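You operate a simulated robot arm through the tools that you are given. There is no shell and no other tool. Be economical: measure what you need, move in short steps, check, and stop when the job is done.

Carry out the task below with a simulated robot arm. There is one attempt and no reset: what you move stays moved.

JOB
Swap the orange cartridge for the brown one in the black holder.
Fine: release the air to the grey band first; old one into the used tub; shut the release valve at the end.

Only the result counts: the job must be done as asked and must still hold three seconds after the hand-in. Knocking over, shifting, dropping, spilling or breaking anything else fails it.

ROBOT AND FRAMES
A 7-joint arm with a two-finger parallel gripper, fixed in place. Base frame: the origin is at the foot of the arm, x ahead of it, y to its left, z up; the work surface is at about z = 0.64. Lengths are in m, angles in rad, forces in N, time in s.
With the tool pointing down near the work surface it reaches from about 0.22 to 0.66 m from the base axis. Its first joint turns from -1.152 to 1.152 rad. Payload 1.57 kg.
The tool frame sits at the grasp point between the pads (the TCP): z along the fingers, y along the line on which they close. The tips reach 0.03 m beyond it. Largest opening 0.11 m; finger width 0.024, thickness 0.012; the body of the gripper, 0.048 by 0.112 m, starts 0.078 m behind the TCP.
Orientation is that of the tool frame in the base frame, as a unit quaternion [x, y, z, w]. With the fingers straight down and closing along the base's y, the tool's x points along the base's -x, its y along +y and its z along -z.

CONTROLS
- The arm moves only by the tool apply_moves. Its argument "commands" is a list of rows, each a list of 7 numbers: the shift along the tool's x, y, z in m, then the turn, a rotation vector about the tool's x, y, z in rad, then the closure, from 0 (fully open) to 1 (shut). In form: [[dx, dy, dz, wx, wy, wz, jaw], ...]. A call has 1 to 20 rows; each row shifts and turns the commanded pose from where the row before left it, along the tool's axes as they then stand. Each row takes 0.2 s and may step no farther than 0.05 m and 0.15 rad from the row before; otherwise, or with a gripper value out of range, the whole call is refused. Where a pose cannot be reached the arm comes as near as it can. A force on the tool above 40 N (or 10 N above the force at the start of the call, whichever is more), or a blocked arm, ends the call early, and 0.2 s more pass. The fingers move at their own pace (about 0.108 m/s each) and stop on an object; they squeeze with about 42 N. The grip force told is the motor's: it shows also when the fingers shut on nothing. Time passes only in rows, and 0.2 s behind the last, so rows that do not move let the fingers close. The reply holds the time, the measured pose of the TCP, the force on the tool along the base axes, the opening and the grip force, in the units named above and with some noise, and new pictures: "views" is both (left out), scene, wrist or none.
- Cameras (640 x 400 px; columns grow to the right, rows downward): "scene" is fixed at [0.1626, -0.4022, 1.3809]; the picture's right is [0.74, -0.67, 0.00], its down [-0.51, -0.56, -0.65] and it looks along [0.44, 0.48, -0.76] (base axes); focal length 375 px, centre (320, 200). "wrist" rides on the gripper at [0.07, 0.016, -0.141] in the tool frame; the picture's right is [-0.23, 0.97, 0.00], its down [-0.86, -0.20, -0.48] and it looks along [-0.47, -0.11, 0.88] (tool axes); focal length 222 px, centre (320, 200). There is no depth. A picture from a camera that has moved, and an enlarged one, comes with that camera's place and axes in the base frame and with its lens.
- inspect(camera, box): a new picture of the part [left, top, right, bottom] of that camera's present view, enlarged. No time passes.
- job_done(): hands the job in; it is judged then, once.

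Go step by step. Nothing tells you positions but the pictures and the camera data: compare them with the known pose of the tool, close in by small moves and look again before you grip or let go. The budget is 120 turns and 170 pictures, counting those below and the enlarged ones. Unless the task says otherwise, let go and move clear before handing in, and close with one line.

The tools are called after "Request:" by a JSON object that holds its "name" and its "arguments". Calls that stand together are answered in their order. apply_moves: Moves the arm, as the interface text tells. Its arguments: {"type":"object","properties":{"commands":{"type":"array"},"views":{"type":"string","enum":["both","scene","wrist","none"]}},"required":["commands"]} The other tools are called the same way: inspect (camera, box) takes an enlarged picture of a part of a camera's view; job_done () hands the job in.

At the start:

```text
time: 0.0
tcp_pos: [0.4264, -0.0096, 0.9897]
orientation: [0.0, 1.0, 0.001, 0.0]
ft_force: [0.8, 0.4, -0.3]
grip_width: 0.1099
grasp_force: 0.1
```

scene: 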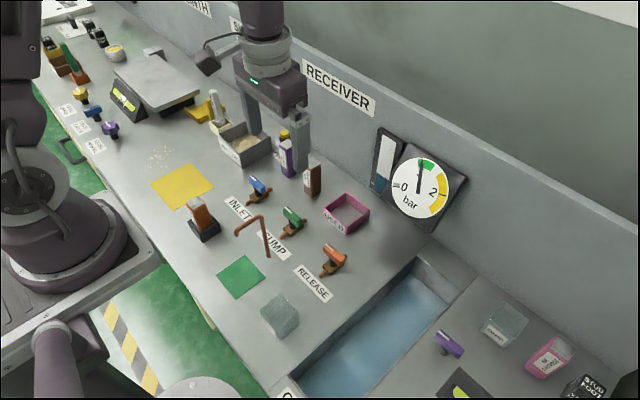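
wrist: 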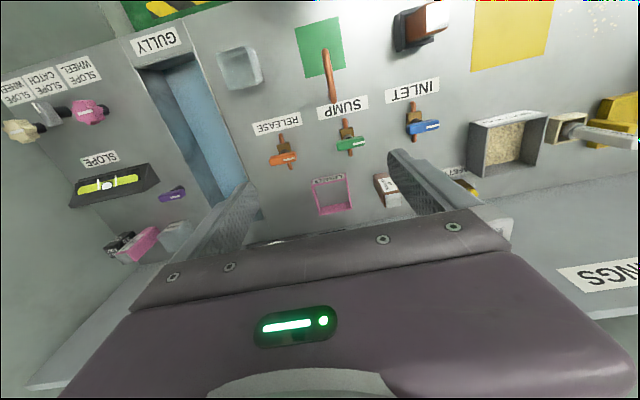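

I see a bench with inlet, sump and release valves, a gauge, an orange cartridge in a black holder, a brown cartridge, and a pink tub. I'll look closer before moving.

Request:
{"name": "inspect", "arguments": {"camera": "scene", "box": [180, 150, 380, 310]}}

Request:
{"name": "inspect", "arguments": {"camera": "scene", "box": [360, 120, 480, 240]}}

Request:
{"name": "inspect", "arguments": {"camera": "wrist", "box": [240, 0, 460, 220]}}

```text
2.50 times, centred on (280, 230) of scene
camera zoom: at [0.1626, -0.4022, 1.3809], right [0.74, -0.67, 0.0], down [-0.51, -0.56, -0.65], along [0.44, 0.48, -0.76], focal length 938 px, centre (420, 125)
```

zoom: 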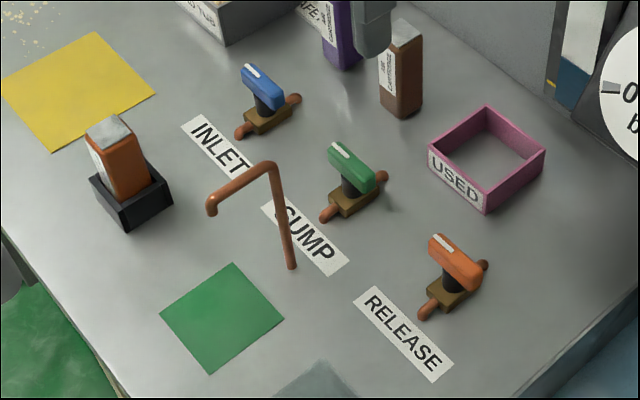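

```text
3.33 times, centred on (420, 180) of scene
camera zoom: at [0.1626, -0.4022, 1.3809], right [0.74, -0.67, 0.0], down [-0.51, -0.56, -0.65], along [0.44, 0.48, -0.76], focal length 1250 px, centre (-13, 267)
```

zoom: 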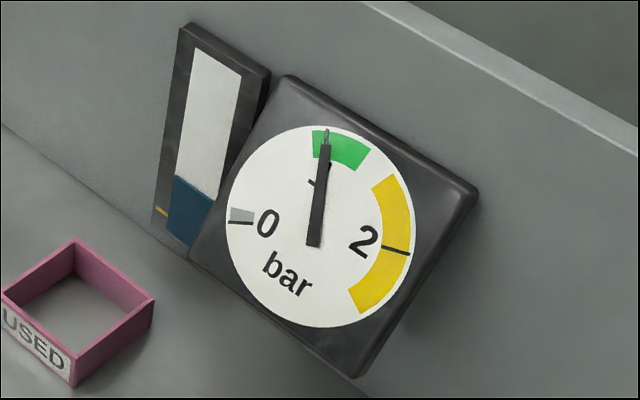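

```text
1.82 times, centred on (350, 110) of wrist
camera zoom: at [0.3585, 0.0069, 1.1315], right [0.23, 0.97, 0.0], down [0.86, -0.2, 0.48], along [0.47, -0.11, -0.88], focal length 404 px, centre (266, 364)
```

zoom: 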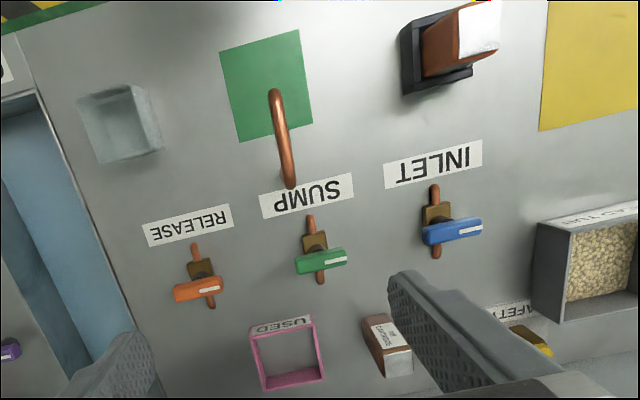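

Request:
{"name": "apply_moves", "arguments": {"commands": [[-0.01, -0.03, 0.03, 0, 0, 0, 0], [-0.01, -0.03, 0.03, 0, 0, 0, 0], [0, -0.03, 0.03, 0, 0, 0, 0], [0, 0, 0.03, 0, 0, 0, 0], [0, 0, 0, 0, 0, 0, 0]]}}

Request:
{"name": "inspect", "arguments": {"camera": "wrist", "box": [200, 60, 480, 235]}}

```text
time: 1.2
tcp_pos: [0.4443, -0.0987, 0.8695]
orientation: [0.0, 1.0, 0.0, 0.001]
ft_force: [-0.1, 0.4, 0.6]
grip_width: 0.1099
grasp_force: 0.0
camera wrist: at [0.3771, -0.0833, 1.0111], right [0.23, 0.97, 0.0], down [0.85, -0.2, 0.48], along [0.47, -0.11, -0.88], focal length 222 px, centre (320, 200)
```

scene: 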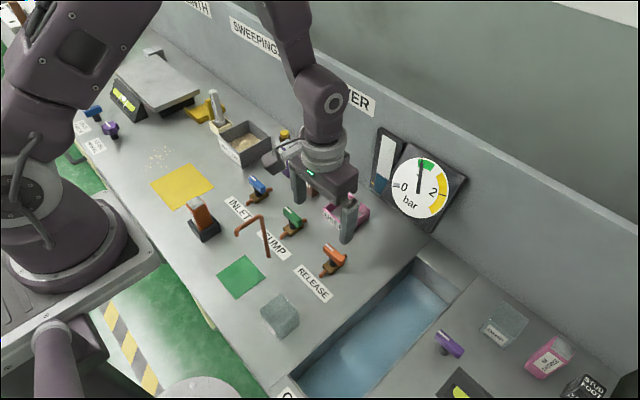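
wrist: 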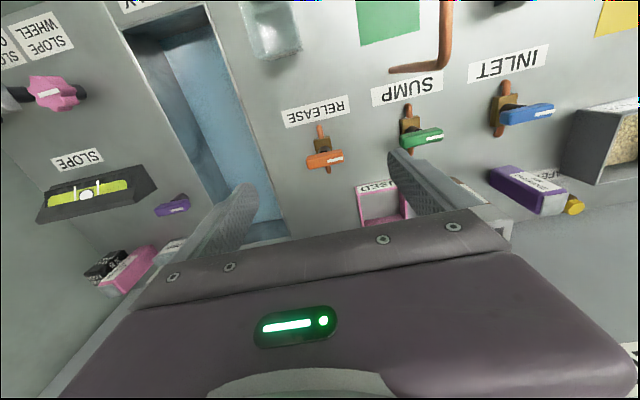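

```text
2.29 times, centred on (340, 148) of wrist
camera zoom: at [0.3771, -0.0833, 1.0111], right [0.23, 0.97, 0.0], down [0.85, -0.2, 0.48], along [0.47, -0.11, -0.88], focal length 508 px, centre (274, 320)
```

zoom: 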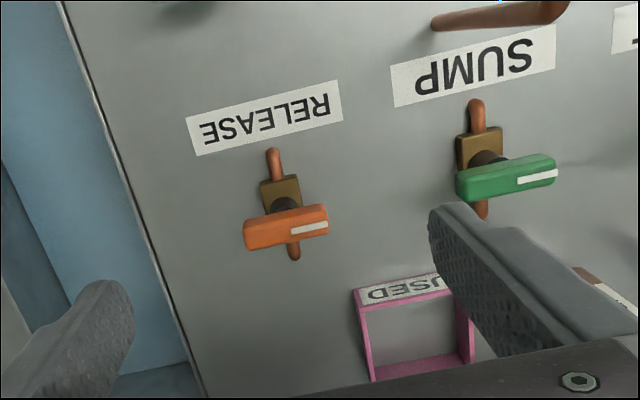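

The release valve is closed (handle across its pipe) with its handle at about (0.482, -0.100, 0.69). I'll turn the gripper 90° above it and come down part way, then look again.

Request:
{"name": "apply_moves", "arguments": {"commands": [[-0.038, -0.002, 0, 0, 0, 0, 0.4], [0, 0, 0.01, 0, 0, 0.1428, 0.4], [0, 0, 0.01, 0, 0, 0.1428, 0.4], [0, 0, 0.01, 0, 0, 0.1428, 0.4], [0, 0, 0.01, 0, 0, 0.1428, 0.4], [0, 0, 0.01, 0, 0, 0.1428, 0.4], [0, 0, 0.01, 0, 0, 0.1428, 0.4], [0, 0, 0.01, 0, 0, 0.1428, 0.4], [0, 0, 0.01, 0, 0, 0.1428, 0.4], [0, 0, 0, 0, 0, 0.1428, 0.4], [0, 0, 0, 0, 0, 0.1428, 0.4], [0, 0, 0, 0, 0, 0.1428, 0.4], [0, 0, 0, 0, 0, 0, 0.4]]}}

Request:
{"name": "inspect", "arguments": {"camera": "scene", "box": [270, 190, 390, 290]}}

```text
time: 4.0
tcp_pos: [0.4847, -0.101, 0.7904]
orientation: [0.707, 0.707, 0.0, 0.0]
ft_force: [0.2, 0.3, -0.5]
grip_width: 0.0658
grasp_force: 0.1
camera wrist: at [0.5025, -0.032, 0.9316], right [0.97, -0.23, 0.0], down [-0.2, -0.85, 0.48], along [-0.11, -0.47, -0.88], focal length 222 px, centre (320, 200)
```

scene: 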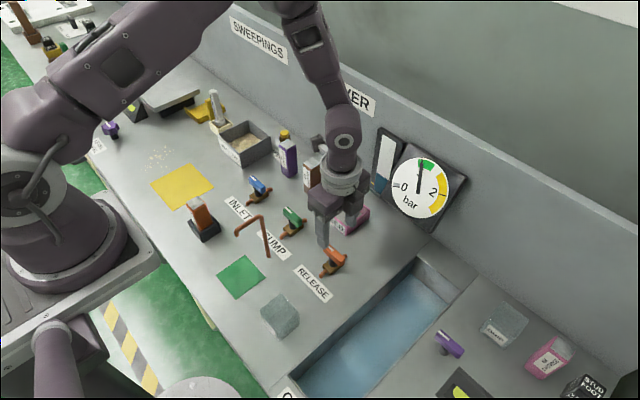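
wrist: 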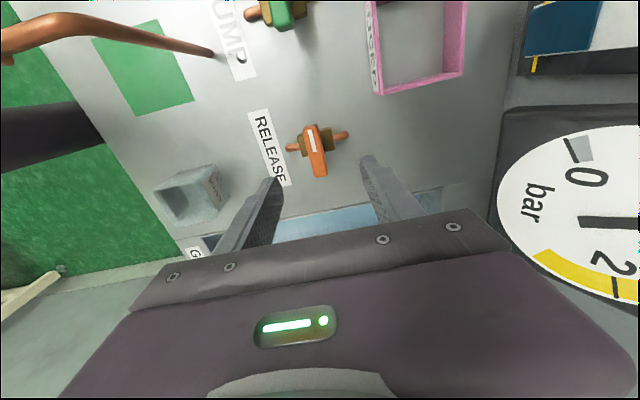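

```text
4.00 times, centred on (330, 240) of scene
camera zoom: at [0.1626, -0.4022, 1.3809], right [0.74, -0.67, 0.0], down [-0.51, -0.56, -0.65], along [0.44, 0.48, -0.76], focal length 1501 px, centre (280, 40)
```

zoom: 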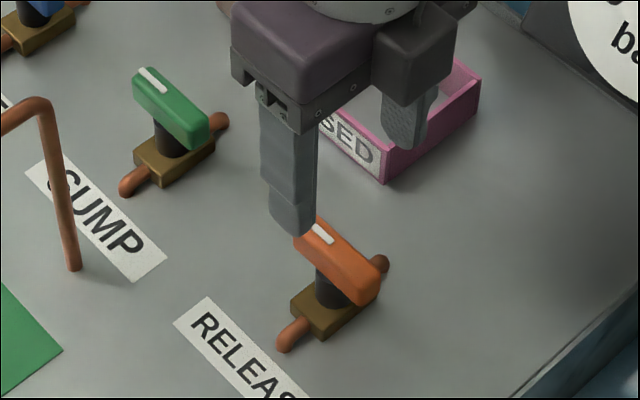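

The handle lies centred between the fingers. I'll descend to about z=0.703 and close on it.

Request:
{"name": "apply_moves", "arguments": {"commands": [[0, 0, 0.03, 0, 0, 0, 0.4], [0, 0, 0.03, 0, 0, 0, 0.4], [0, 0, 0.02, 0, 0, 0, 0.4], [0, 0, 0.005, 0, 0, 0, 0.4], [0, 0, 0, 0, 0, 0, 0.4]], "views": "scene"}}

Request:
{"name": "inspect", "arguments": {"camera": "scene", "box": [270, 190, 390, 290]}}

Request:
{"name": "inspect", "arguments": {"camera": "wrist", "box": [220, 60, 440, 220]}}

```text
time: 5.2
tcp_pos: [0.4839, -0.1014, 0.7052]
orientation: [0.707, 0.707, -0.001, 0.001]
ft_force: [0.2, 0.5, -0.5]
grip_width: 0.066
grasp_force: 0.0
```

scene: 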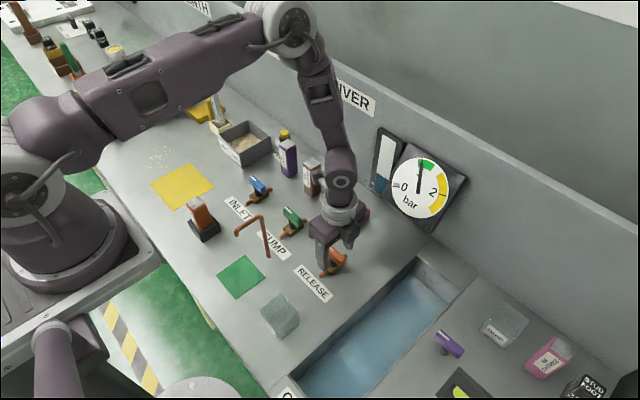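

```text
4.00 times, centred on (330, 240) of scene
camera zoom: at [0.1626, -0.4022, 1.3809], right [0.74, -0.67, 0.0], down [-0.51, -0.56, -0.65], along [0.44, 0.48, -0.76], focal length 1501 px, centre (280, 40)
```

zoom: 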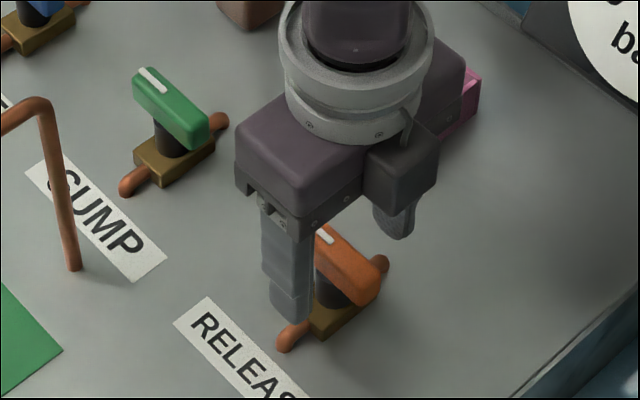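

```text
2.50 times, centred on (330, 140) of wrist
camera zoom: at [0.5025, -0.0317, 0.8469], right [0.97, -0.23, 0.0], down [-0.2, -0.86, 0.48], along [-0.11, -0.47, -0.88], focal length 555 px, centre (295, 350)
```

zoom: 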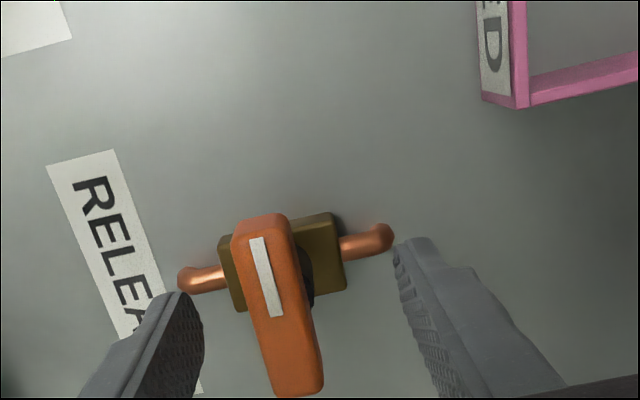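

Request:
{"name": "apply_moves", "arguments": {"commands": [[0.003, -0.002, 0.001, 0, 0, 0, 0.4], [0, 0, 0, 0, 0, 0, 0.7], [0, 0, 0, 0, 0, 0, 1], [0, 0, 0, 0, 0, 0, 1], [0, 0, 0, 0, 0, 0, 1]], "views": "none"}}

Request:
{"name": "inspect", "arguments": {"camera": "wrist", "box": [220, 60, 440, 220]}}

```text
time: 6.4
tcp_pos: [0.48, -0.0983, 0.7038]
orientation: [0.707, 0.707, -0.001, -0.003]
ft_force: [-25.9, -0.9, 6.8]
grip_width: 0.0167
grasp_force: 32.0
```

```text
2.50 times, centred on (330, 140) of wrist
camera zoom: at [0.499, -0.0291, 0.8458], right [0.97, -0.23, 0.0], down [-0.2, -0.86, 0.48], along [-0.11, -0.46, -0.88], focal length 555 px, centre (295, 350)
```

zoom: 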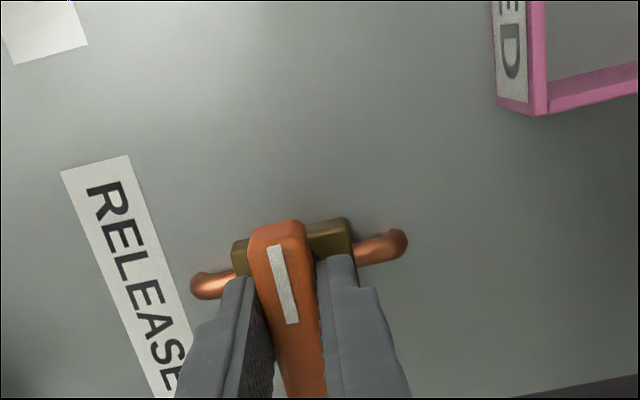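

Gripped, with a sideways load of 26 N, so I'll centre the tool and then try a small counter-clockwise turn.

Request:
{"name": "apply_moves", "arguments": {"commands": [[0, -0.003, 0, 0, 0, 0, 1], [0, 0, 0, 0, 0, 0, 1]], "views": "none"}}

Request:
{"name": "apply_moves", "arguments": {"commands": [[0, 0, 0, 0, 0, -0.1, 1], [0, 0, 0, 0, 0, -0.1, 1], [0, 0, 0, 0, 0, -0.1, 1], [0, 0, 0, 0, 0, 0, 1]], "views": "both"}}

```text
time: 7.0
tcp_pos: [0.4802, -0.0987, 0.7042]
orientation: [0.707, 0.707, 0.001, 0.002]
ft_force: [-7.3, 1.5, -10.0]
grip_width: 0.0167
grasp_force: 31.8
```

```text
time: 8.0
tcp_pos: [0.4798, -0.0982, 0.7041]
orientation: [0.593, 0.805, -0.001, 0.001]
ft_force: [-9.3, 6.9, 21.5]
grip_width: 0.0173
grasp_force: 32.0
camera wrist: at [0.4761, -0.0273, 0.8458], right [1.0, 0.07, 0.0], down [0.06, -0.88, 0.48], along [0.04, -0.48, -0.88], focal length 222 px, centre (320, 200)
```

scene: 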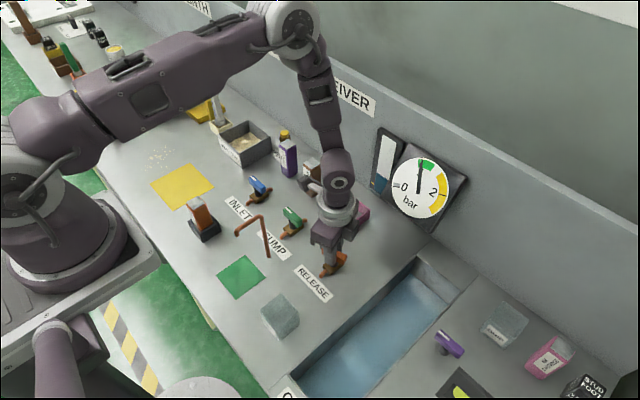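
wrist: 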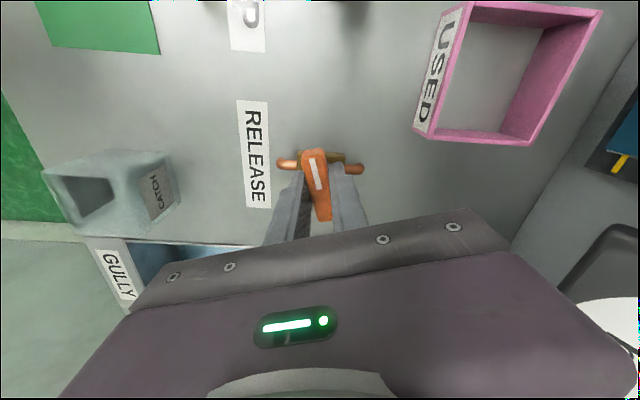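

Request:
{"name": "inspect", "arguments": {"camera": "wrist", "box": [220, 80, 440, 240]}}

Request:
{"name": "inspect", "arguments": {"camera": "scene", "box": [360, 120, 480, 240]}}

```text
2.50 times, centred on (330, 160) of wrist
camera zoom: at [0.4761, -0.0273, 0.8458], right [1.0, 0.07, 0.0], down [0.06, -0.88, 0.48], along [0.04, -0.48, -0.88], focal length 555 px, centre (295, 300)
```

zoom: 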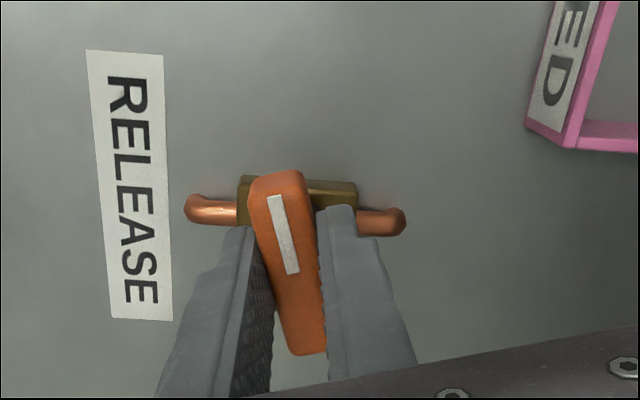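

```text
3.33 times, centred on (420, 180) of scene
camera zoom: at [0.1621, -0.402, 1.381], right [0.74, -0.67, 0.0], down [-0.51, -0.56, -0.65], along [0.44, 0.48, -0.76], focal length 1250 px, centre (-13, 267)
```

zoom: 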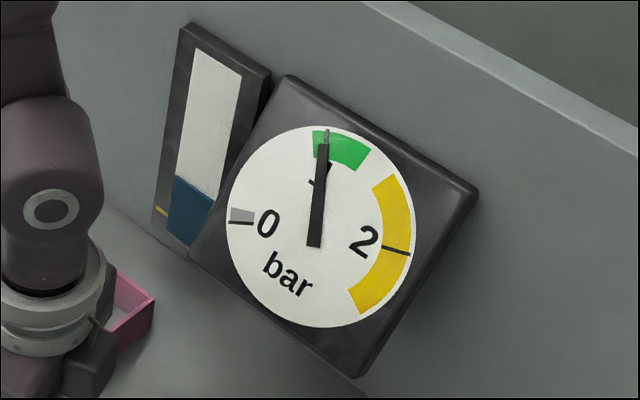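

The handle is turning with the gripper and isn't blocked. I'll continue towards in line with the pipe.

Request:
{"name": "apply_moves", "arguments": {"commands": [[0, 0, 0, 0, 0, -0.1, 1], [0, 0, 0, 0, 0, -0.1, 1], [0, 0, 0, 0, 0, -0.1, 1], [0, 0, 0, 0, 0, -0.1, 1], [0, 0, 0, 0, 0, -0.1, 1], [0, 0, 0, 0, 0, -0.1, 1], [0, 0, 0, 0, 0, -0.1, 1], [0, 0, 0, 0, 0, 0, 1]], "views": "both"}}

```text
time: 9.8
tcp_pos: [0.4779, -0.0982, 0.7035]
orientation: [0.281, 0.96, -0.001, 0.0]
ft_force: [-3.6, -13.1, -18.8]
grip_width: 0.0166
grasp_force: 31.9
camera wrist: at [0.431, -0.0481, 0.845], right [0.72, 0.7, 0.0], down [0.61, -0.63, 0.48], along [0.33, -0.34, -0.88], focal length 222 px, centre (320, 200)
```

scene: 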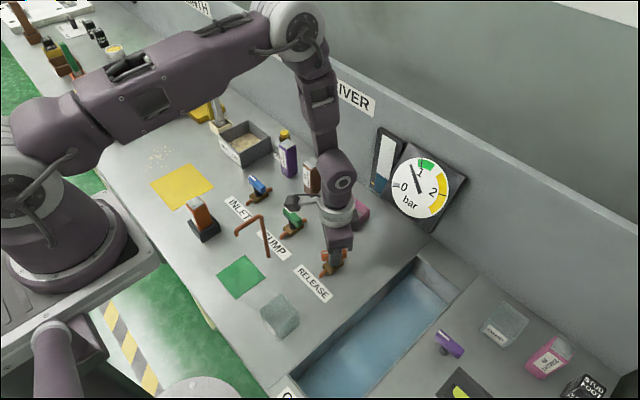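
wrist: 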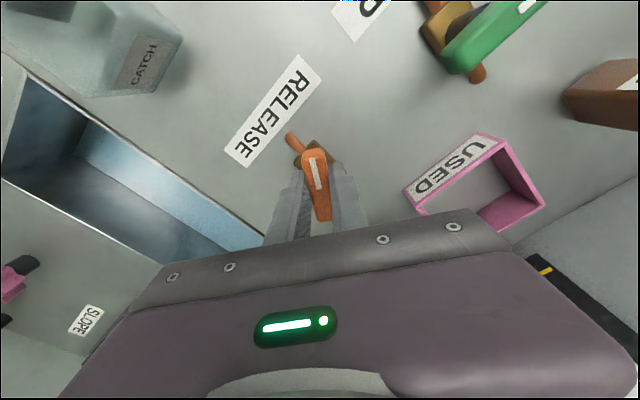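

The gauge is falling, so this is the opening direction. I'll turn the remaining ~0.57 rad.

Request:
{"name": "apply_moves", "arguments": {"commands": [[0, 0, 0, 0, 0, -0.1, 1], [0, 0, 0, 0, 0, -0.1, 1], [0, 0, 0, 0, 0, -0.1, 1], [0, 0, 0, 0, 0, -0.1, 1], [0, 0, 0, 0, 0, -0.1, 1], [0, 0, 0, 0, 0, -0.06, 1], [0, 0, 0, 0, 0, 0, 1]], "views": "scene"}}

Request:
{"name": "inspect", "arguments": {"camera": "scene", "box": [360, 120, 480, 240]}}

```text
time: 11.4
tcp_pos: [0.4785, -0.1002, 0.7042]
orientation: [0.005, 1.0, -0.001, 0.0]
ft_force: [-10.1, -24.0, 8.3]
grip_width: 0.017
grasp_force: 31.6
```

scene: 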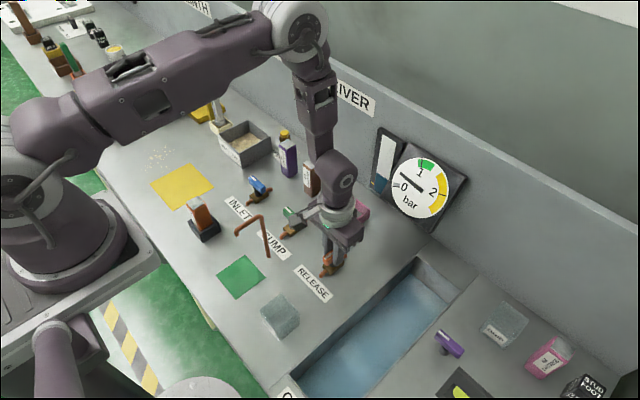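

```text
3.33 times, centred on (420, 180) of scene
camera zoom: at [0.1623, -0.4026, 1.3808], right [0.74, -0.67, 0.0], down [-0.51, -0.56, -0.65], along [0.44, 0.48, -0.76], focal length 1250 px, centre (-13, 267)
```

zoom: 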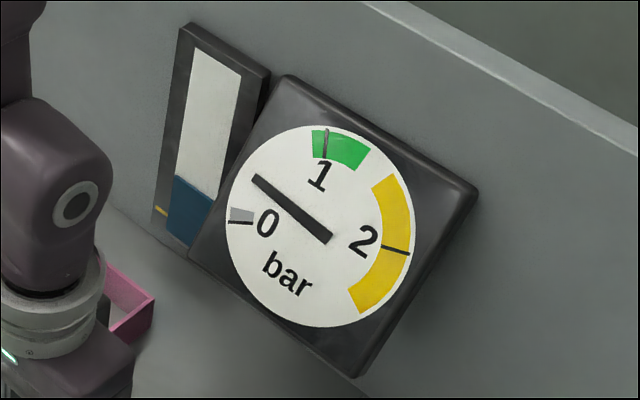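

Request:
{"name": "apply_moves", "arguments": {"commands": [[0, 0.001, 0, 0, 0, 0, 0.85], [0, 0, 0, 0, 0, 0, 0.6], [0, 0, 0, 0, 0, 0, 0.5], [0, 0, -0.03, 0, 0, 0, 0.5], [0, 0, -0.04, 0, 0, 0, 0.5], [0, 0, -0.05, 0, 0, 0, 0.5], [0, 0, -0.05, 0, 0, 0, 0.5], [0, 0, 0, 0, 0, 0, 0.5], [0, 0, 0, 0, 0, 0, 0.5]]}}

Request:
{"name": "inspect", "arguments": {"camera": "scene", "box": [200, 150, 400, 290]}}

Request:
{"name": "inspect", "arguments": {"camera": "scene", "box": [360, 120, 480, 240]}}

```text
time: 13.4
tcp_pos: [0.4826, -0.0985, 0.8722]
orientation: [0.005, 1.0, 0.0, 0.0]
ft_force: [-0.4, -0.1, 0.8]
grip_width: 0.055
grasp_force: 0.1
camera wrist: at [0.4149, -0.0808, 1.0143], right [0.24, 0.97, 0.0], down [0.85, -0.21, 0.48], along [0.46, -0.11, -0.88], focal length 222 px, centre (320, 200)
```

scene: 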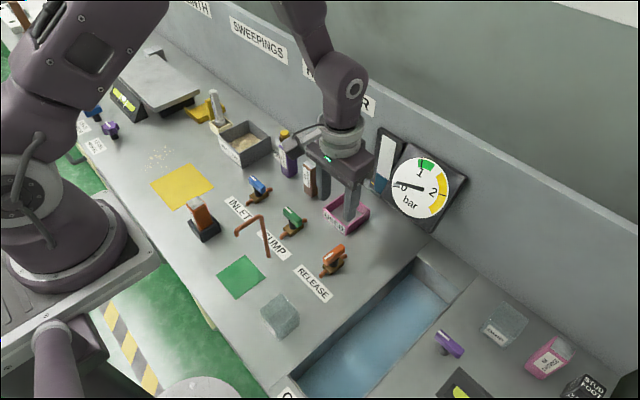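
wrist: 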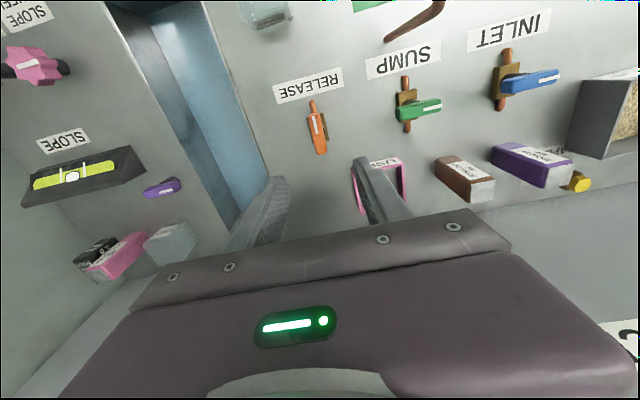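

```text
2.86 times, centred on (300, 220) of scene
camera zoom: at [0.1626, -0.4022, 1.3809], right [0.74, -0.67, 0.0], down [-0.51, -0.56, -0.65], along [0.44, 0.48, -0.76], focal length 1072 px, centre (377, 143)
```

zoom: 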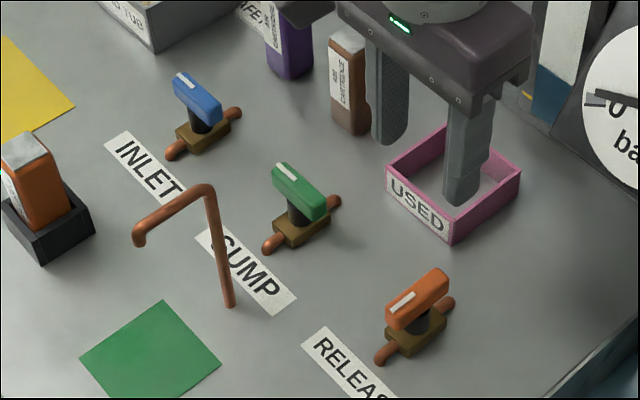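

```text
3.33 times, centred on (420, 180) of scene
camera zoom: at [0.1626, -0.4022, 1.3809], right [0.74, -0.67, 0.0], down [-0.51, -0.56, -0.65], along [0.44, 0.48, -0.76], focal length 1250 px, centre (-13, 267)
```

zoom: 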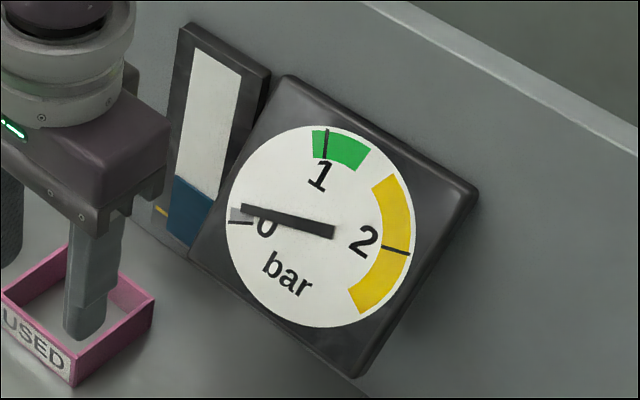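

The pressure is dropping into the grey band and nothing else has moved. Next I'll go above the orange cartridge, at about (0.323, 0.181), top near z=0.74.

Request:
{"name": "apply_moves", "arguments": {"commands": [[0.022, 0.04, 0, 0, 0, 0, 0.3], [0.022, 0.04, 0, 0, 0, 0, 0], [0.022, 0.04, 0, 0, 0, 0, 0], [0.022, 0.04, 0, 0, 0, 0, 0], [0.022, 0.04, 0, 0, 0, 0, 0], [0.022, 0.04, 0, 0, 0, 0, 0], [0.022, 0.04, 0, 0, 0, 0, 0], [0, 0, 0, 0, 0, 0, 0]]}}

Request:
{"name": "inspect", "arguments": {"camera": "wrist", "box": [200, 40, 480, 220]}}

Request:
{"name": "inspect", "arguments": {"camera": "scene", "box": [150, 160, 270, 260]}}

Request:
{"name": "inspect", "arguments": {"camera": "scene", "box": [360, 120, 480, 240]}}

```text
time: 15.2
tcp_pos: [0.3292, 0.1856, 0.8736]
orientation: [0.006, 1.0, -0.001, 0.0]
ft_force: [-0.4, 0.4, -0.2]
grip_width: 0.1099
grasp_force: 0.0
camera wrist: at [0.2617, 0.2022, 1.0157], right [0.24, 0.97, 0.0], down [0.85, -0.21, 0.48], along [0.46, -0.11, -0.88], focal length 222 px, centre (320, 200)
```

scene: 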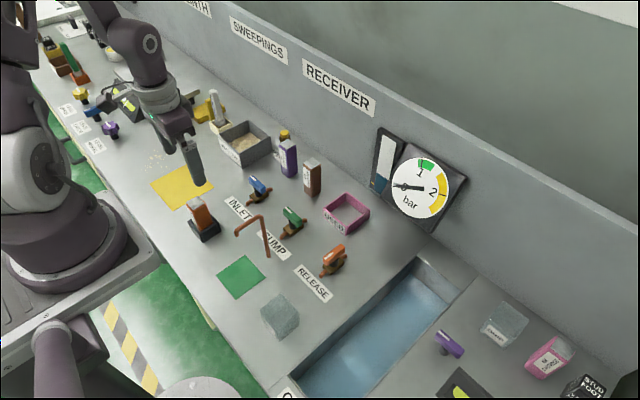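
wrist: 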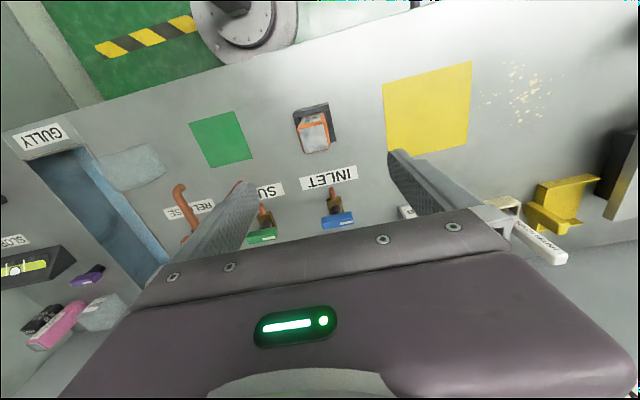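

```text
2.22 times, centred on (340, 130) of wrist
camera zoom: at [0.2617, 0.2022, 1.0157], right [0.24, 0.97, 0.0], down [0.85, -0.21, 0.48], along [0.46, -0.11, -0.88], focal length 494 px, centre (276, 356)
```

zoom: 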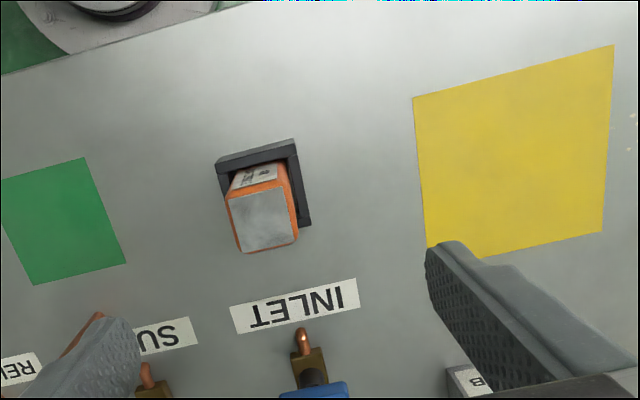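

```text
4.00 times, centred on (210, 210) of scene
camera zoom: at [0.1626, -0.4022, 1.3809], right [0.74, -0.67, 0.0], down [-0.51, -0.56, -0.65], along [0.44, 0.48, -0.76], focal length 1501 px, centre (760, 160)
```

zoom: 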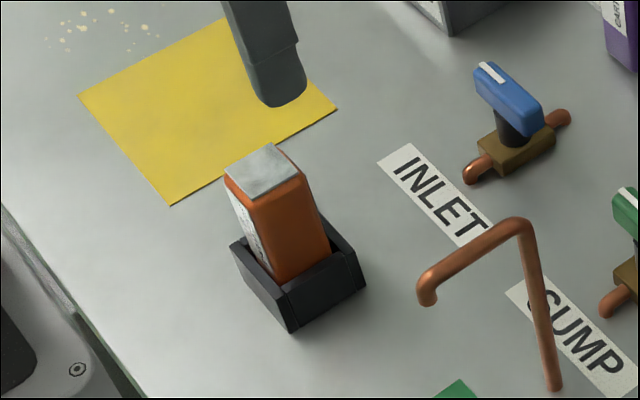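

```text
3.33 times, centred on (420, 180) of scene
camera zoom: at [0.1626, -0.4022, 1.3809], right [0.74, -0.67, 0.0], down [-0.51, -0.56, -0.65], along [0.44, 0.48, -0.76], focal length 1250 px, centre (-13, 267)
```

zoom: 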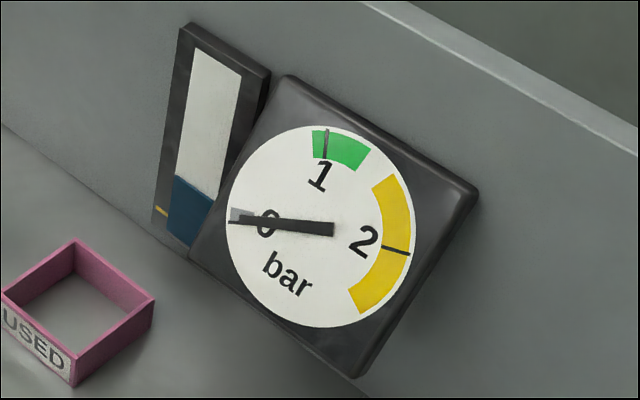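

Needle is in the grey band. The orange cartridge is about 0.03 x 0.034, square to the axes, centred at (0.3217, 0.181); I'll descend around its upper part.

Request:
{"name": "apply_moves", "arguments": {"commands": [[0.0075, -0.0046, 0.03, 0, 0, -0.012, 0], [0, 0, 0.04, 0, 0, 0, 0], [0, 0, 0.04, 0, 0, 0, 0], [0, 0, 0.03, 0, 0, 0, 0], [0, 0, 0.014, 0, 0, 0, 0], [0, 0, 0, 0, 0, 0, 0]]}}

Request:
{"name": "inspect", "arguments": {"camera": "wrist", "box": [220, 60, 440, 220]}}

Request:
{"name": "inspect", "arguments": {"camera": "scene", "box": [150, 160, 270, 260]}}

```text
time: 16.6
tcp_pos: [0.3211, 0.1798, 0.7202]
orientation: [-0.001, 1.0, 0.0, 0.0]
ft_force: [-0.3, -0.6, -1.0]
grip_width: 0.1098
grasp_force: 0.0
camera wrist: at [0.2533, 0.1958, 0.862], right [0.23, 0.97, 0.0], down [0.86, -0.2, 0.48], along [0.47, -0.11, -0.88], focal length 222 px, centre (320, 200)
```

scene: 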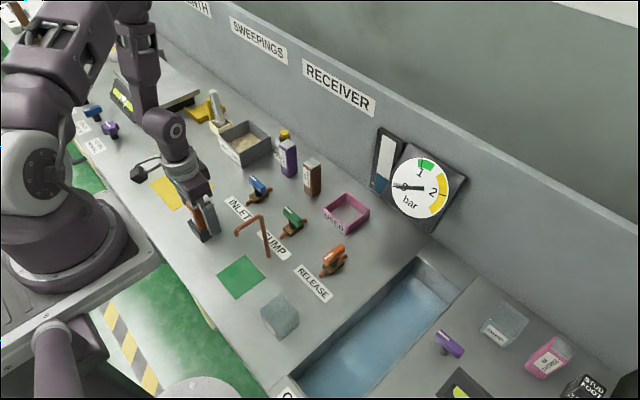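
wrist: 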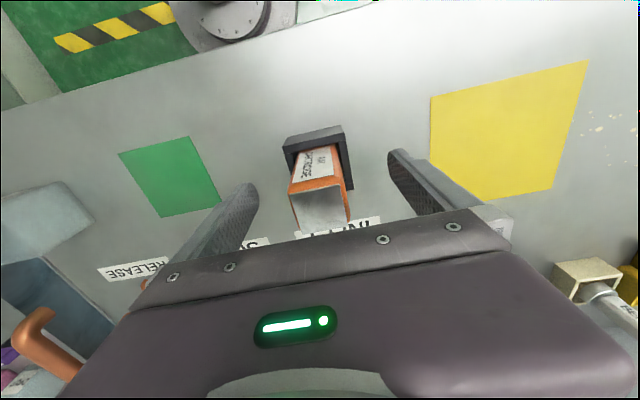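

```text
2.50 times, centred on (330, 140) of wrist
camera zoom: at [0.2533, 0.1958, 0.862], right [0.23, 0.97, 0.0], down [0.86, -0.2, 0.48], along [0.47, -0.11, -0.88], focal length 555 px, centre (295, 350)
```

zoom: 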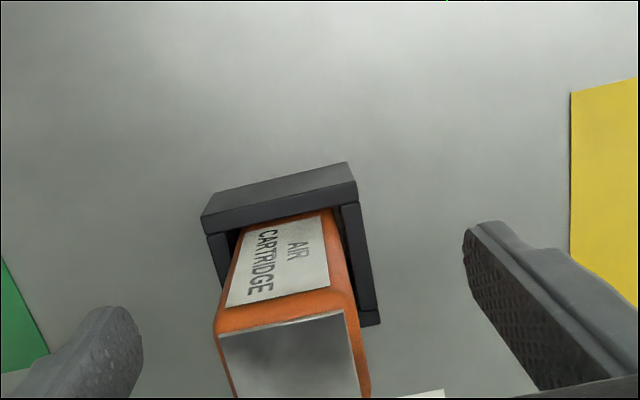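

```text
4.00 times, centred on (210, 210) of scene
camera zoom: at [0.1626, -0.4022, 1.3809], right [0.74, -0.67, 0.0], down [-0.51, -0.56, -0.65], along [0.44, 0.48, -0.76], focal length 1501 px, centre (760, 160)
```

zoom: 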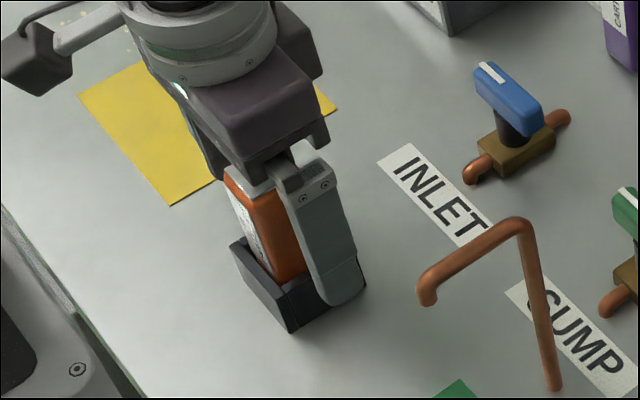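

Request:
{"name": "apply_moves", "arguments": {"commands": [[0, 0.001, 0.002, 0, 0, 0, 0.4], [0, 0, 0, 0, 0, 0, 1], [0, 0, 0, 0, 0, 0, 1], [0, 0, 0, 0, 0, 0, 1]], "views": "none"}}

Request:
{"name": "inspect", "arguments": {"camera": "wrist", "box": [220, 60, 440, 220]}}

```text
time: 17.6
tcp_pos: [0.3216, 0.1801, 0.7177]
orientation: [-0.001, 1.0, 0.0, 0.001]
ft_force: [0.4, -0.5, 0.0]
grip_width: 0.0356
grasp_force: 41.7
```

```text
2.50 times, centred on (330, 140) of wrist
camera zoom: at [0.2532, 0.1966, 0.8601], right [0.23, 0.97, 0.0], down [0.86, -0.2, 0.48], along [0.47, -0.11, -0.88], focal length 555 px, centre (295, 350)
```

zoom: 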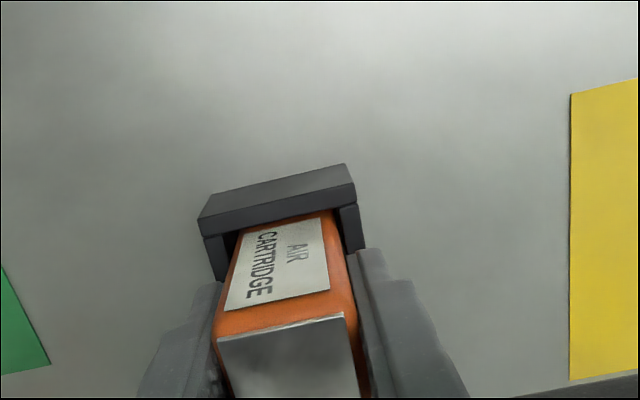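

Gripped cleanly (width 0.0356, no side force, tool at (0.3216, 0.180)). I'll lift straight up slowly.

Request:
{"name": "apply_moves", "arguments": {"commands": [[0, 0, -0.01, 0, 0, 0, 1], [0, 0, -0.02, 0, 0, 0, 1], [0, 0, -0.03, 0, 0, 0, 1], [0, 0, -0.04, 0, 0, 0, 1], [0, 0, -0.04, 0, 0, 0, 1], [0, 0, -0.03, 0, 0, 0, 1], [0, 0, 0, 0, 0, 0, 1]]}}

Request:
{"name": "inspect", "arguments": {"camera": "scene", "box": [150, 160, 270, 260]}}

Request:
{"name": "inspect", "arguments": {"camera": "scene", "box": [270, 140, 400, 260]}}

```text
time: 19.2
tcp_pos: [0.3186, 0.1805, 0.8899]
orientation: [-0.001, 1.0, -0.001, 0.001]
ft_force: [-0.3, 0.2, -1.7]
grip_width: 0.0354
grasp_force: 41.5
camera wrist: at [0.252, 0.1964, 1.0316], right [0.23, 0.97, 0.0], down [0.86, -0.2, 0.48], along [0.47, -0.11, -0.88], focal length 222 px, centre (320, 200)
```

scene: 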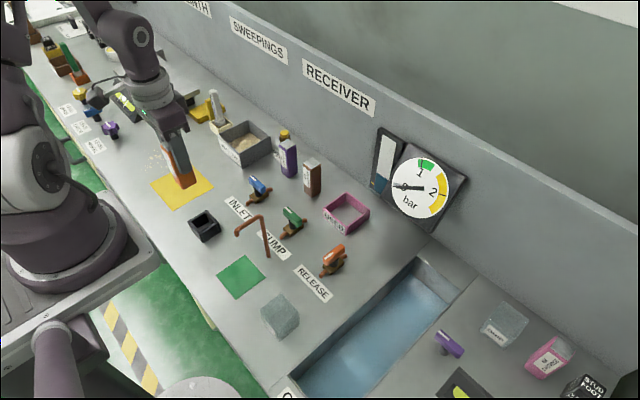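
wrist: 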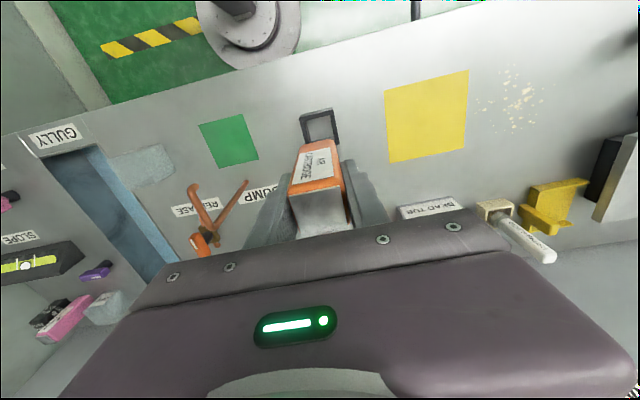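

```text
4.00 times, centred on (210, 210) of scene
camera zoom: at [0.1626, -0.4022, 1.3809], right [0.74, -0.67, 0.0], down [-0.51, -0.56, -0.65], along [0.44, 0.48, -0.76], focal length 1501 px, centre (760, 160)
```

zoom: 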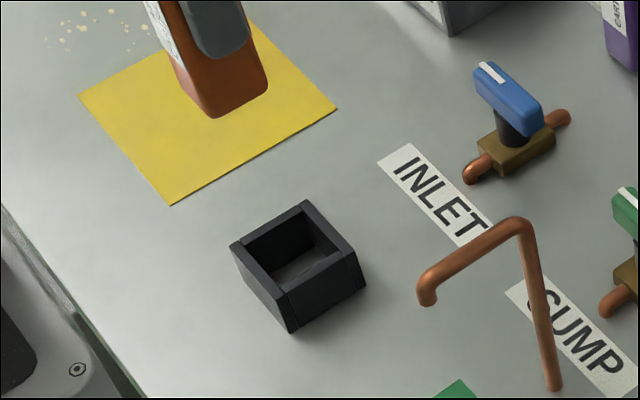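

```text
3.33 times, centred on (335, 200) of scene
camera zoom: at [0.1626, -0.4022, 1.3809], right [0.74, -0.67, 0.0], down [-0.51, -0.56, -0.65], along [0.44, 0.48, -0.76], focal length 1250 px, centre (270, 200)
```

zoom: 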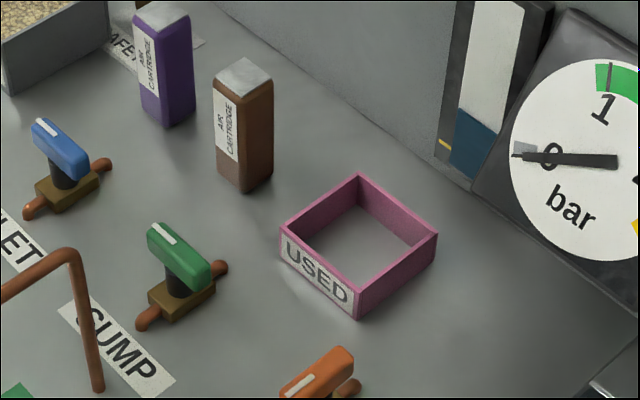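

Cartridge is out and the holder stayed in place. The used tub is centred near (0.602, -0.0185), 0.08 wide; I'll carry the orange cartridge over it.

Request:
{"name": "apply_moves", "arguments": {"commands": [[-0.0354, -0.0249, 0, 0, 0, 0, 1], [-0.0354, -0.0249, 0, 0, 0, 0, 1], [-0.0354, -0.0249, 0, 0, 0, 0, 1], [-0.0354, -0.0249, 0, 0, 0, 0, 1], [-0.0354, -0.0249, 0, 0, 0, 0, 1], [-0.0354, -0.0249, 0, 0, 0, 0, 1], [-0.0354, -0.0249, 0, 0, 0, 0, 1], [-0.0354, -0.0249, 0, 0, 0, 0, 1], [0, 0, 0.03, 0, 0, 0, 1], [0, 0, 0.03, 0, 0, 0, 1], [0, 0, 0, 0, 0, 0, 1]]}}

Request:
{"name": "inspect", "arguments": {"camera": "scene", "box": [270, 140, 400, 260]}}

Request:
{"name": "inspect", "arguments": {"camera": "wrist", "box": [220, 60, 440, 220]}}

```text
time: 21.6
tcp_pos: [0.603, -0.0172, 0.8263]
orientation: [-0.001, 1.0, 0.0, 0.0]
ft_force: [-0.3, 0.6, -0.9]
grip_width: 0.0357
grasp_force: 41.6
camera wrist: at [0.5361, -0.0011, 0.9682], right [0.23, 0.97, 0.0], down [0.86, -0.2, 0.48], along [0.47, -0.11, -0.88], focal length 222 px, centre (320, 200)
```

scene: 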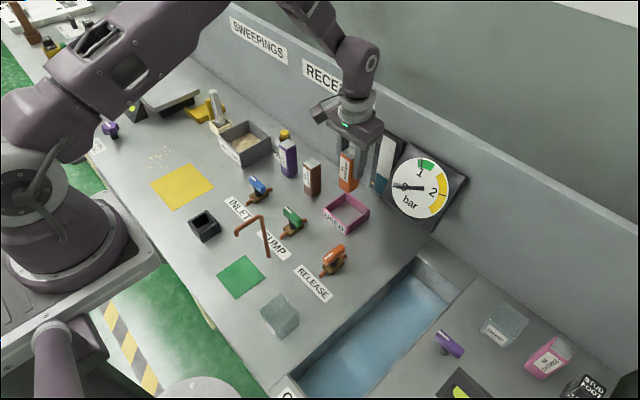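
wrist: 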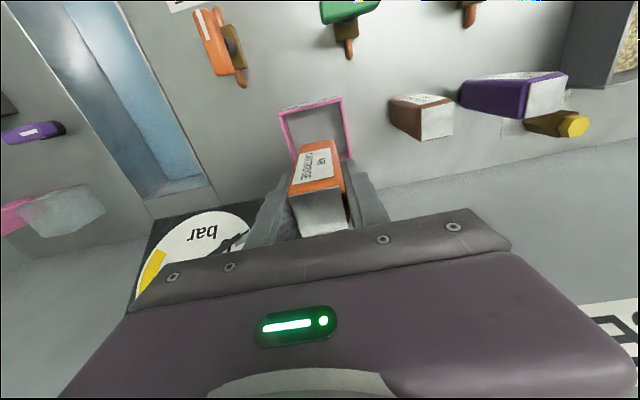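

```text
3.33 times, centred on (335, 200) of scene
camera zoom: at [0.1626, -0.4022, 1.3809], right [0.74, -0.67, 0.0], down [-0.51, -0.56, -0.65], along [0.44, 0.48, -0.76], focal length 1250 px, centre (270, 200)
```

zoom: 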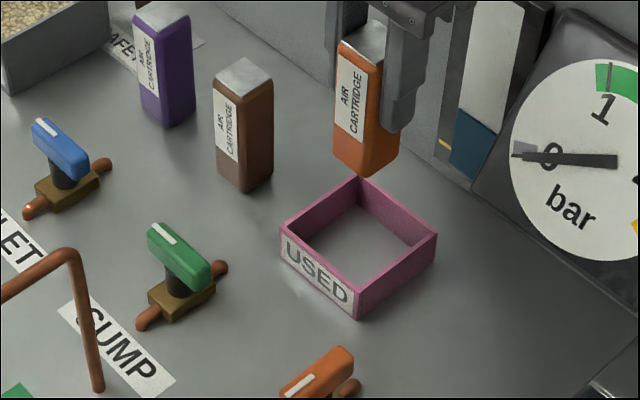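

```text
2.50 times, centred on (330, 140) of wrist
camera zoom: at [0.5361, -0.0011, 0.9682], right [0.23, 0.97, 0.0], down [0.86, -0.2, 0.48], along [0.47, -0.11, -0.88], focal length 555 px, centre (295, 350)
```

zoom: 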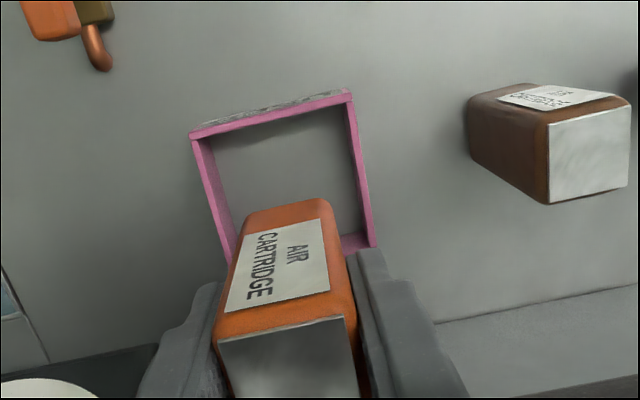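

The cartridge is above the tub and lined up. I'll lower it into the tub.

Request:
{"name": "apply_moves", "arguments": {"commands": [[0, -0.001, 0.03, 0, 0, 0, 1], [0, 0, 0.03, 0, 0, 0, 1], [0, 0, 0.02, 0, 0, 0, 1], [0, 0, 0.01, 0, 0, 0, 1], [0, 0, 0.006, 0, 0, 0, 1], [0, 0, 0, 0, 0, 0, 1]]}}

Request:
{"name": "inspect", "arguments": {"camera": "scene", "box": [270, 140, 400, 260]}}

Request:
{"name": "inspect", "arguments": {"camera": "wrist", "box": [220, 60, 440, 220]}}

```text
time: 23.0
tcp_pos: [0.6032, -0.0177, 0.7316]
orientation: [-0.001, 1.0, 0.0, 0.0]
ft_force: [-1.5, -0.3, -1.5]
grip_width: 0.0355
grasp_force: 42.4
camera wrist: at [0.5368, -0.0026, 0.8731], right [0.23, 0.97, 0.0], down [0.86, -0.2, 0.48], along [0.47, -0.11, -0.88], focal length 222 px, centre (320, 200)
```

scene: 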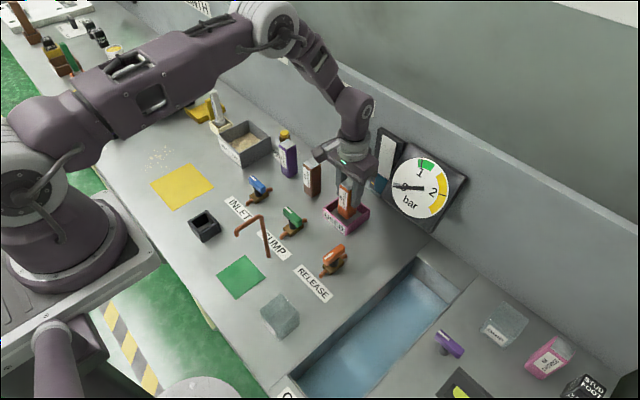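
wrist: 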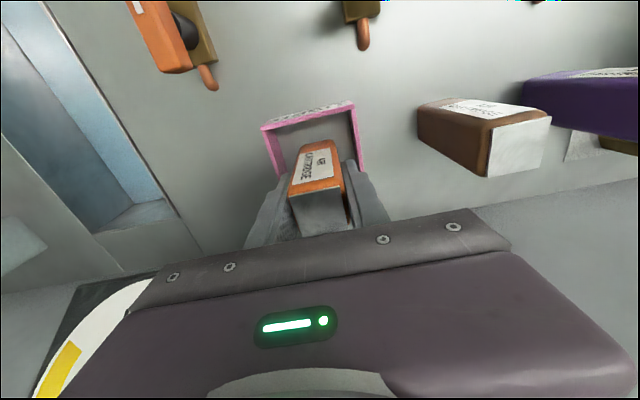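

```text
3.33 times, centred on (335, 200) of scene
camera zoom: at [0.1626, -0.4022, 1.3809], right [0.74, -0.67, 0.0], down [-0.51, -0.56, -0.65], along [0.44, 0.48, -0.76], focal length 1250 px, centre (270, 200)
```

zoom: 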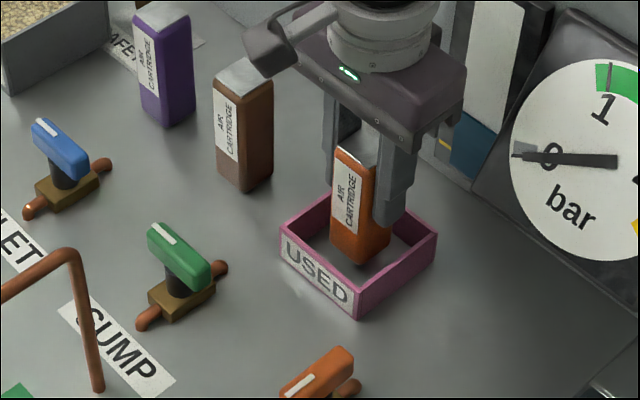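

```text
2.50 times, centred on (330, 140) of wrist
camera zoom: at [0.5368, -0.0026, 0.8731], right [0.23, 0.97, 0.0], down [0.86, -0.2, 0.48], along [0.47, -0.11, -0.88], focal length 555 px, centre (295, 350)
```

zoom: 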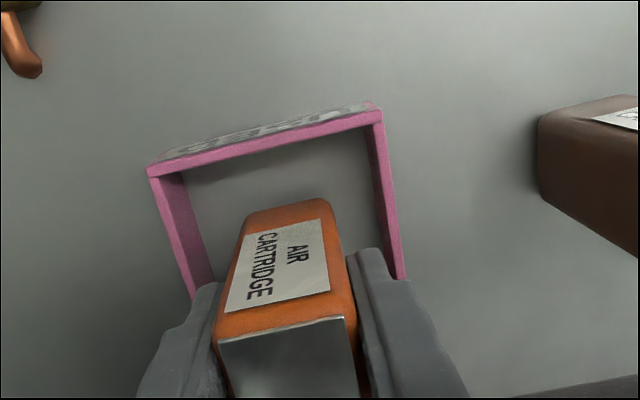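

Request:
{"name": "apply_moves", "arguments": {"commands": [[0, 0, 0.004, 0, 0, 0, 1], [0, 0, 0.004, 0, 0, 0, 1], [0, 0, 0.002, 0, 0, 0, 1], [0, 0, 0, 0, 0, 0, 1]], "views": "none"}}

Request:
{"name": "inspect", "arguments": {"camera": "scene", "box": [270, 140, 400, 260]}}

```text
time: 24.0
tcp_pos: [0.6038, -0.0184, 0.7213]
orientation: [-0.001, 1.0, -0.001, 0.0]
ft_force: [-0.1, 0.0, -1.8]
grip_width: 0.0352
grasp_force: 42.6
```

```text
3.33 times, centred on (335, 200) of scene
camera zoom: at [0.1626, -0.4022, 1.3809], right [0.74, -0.67, 0.0], down [-0.51, -0.56, -0.65], along [0.44, 0.48, -0.76], focal length 1250 px, centre (270, 200)
```

zoom: 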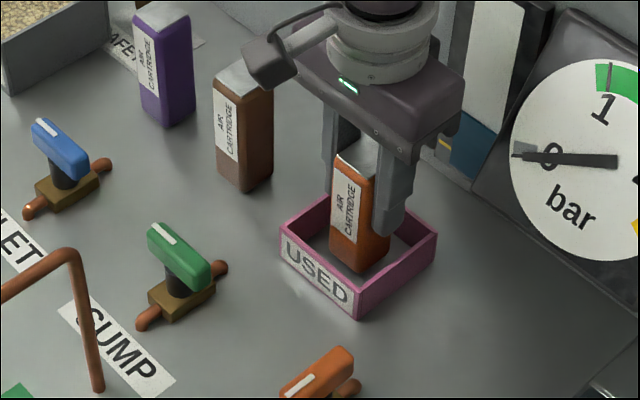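

Request:
{"name": "apply_moves", "arguments": {"commands": [[0, 0, 0.002, 0, 0, 0, 1], [0, 0, 0.002, 0, 0, 0, 1], [0, 0, 0, 0, 0, 0, 1]], "views": "none"}}

```text
time: 24.8
tcp_pos: [0.6041, -0.0188, 0.7188]
orientation: [-0.001, 1.0, 0.0, 0.0]
ft_force: [-9.1, 1.2, 29.0]
grip_width: 0.0354
grasp_force: 41.9
```

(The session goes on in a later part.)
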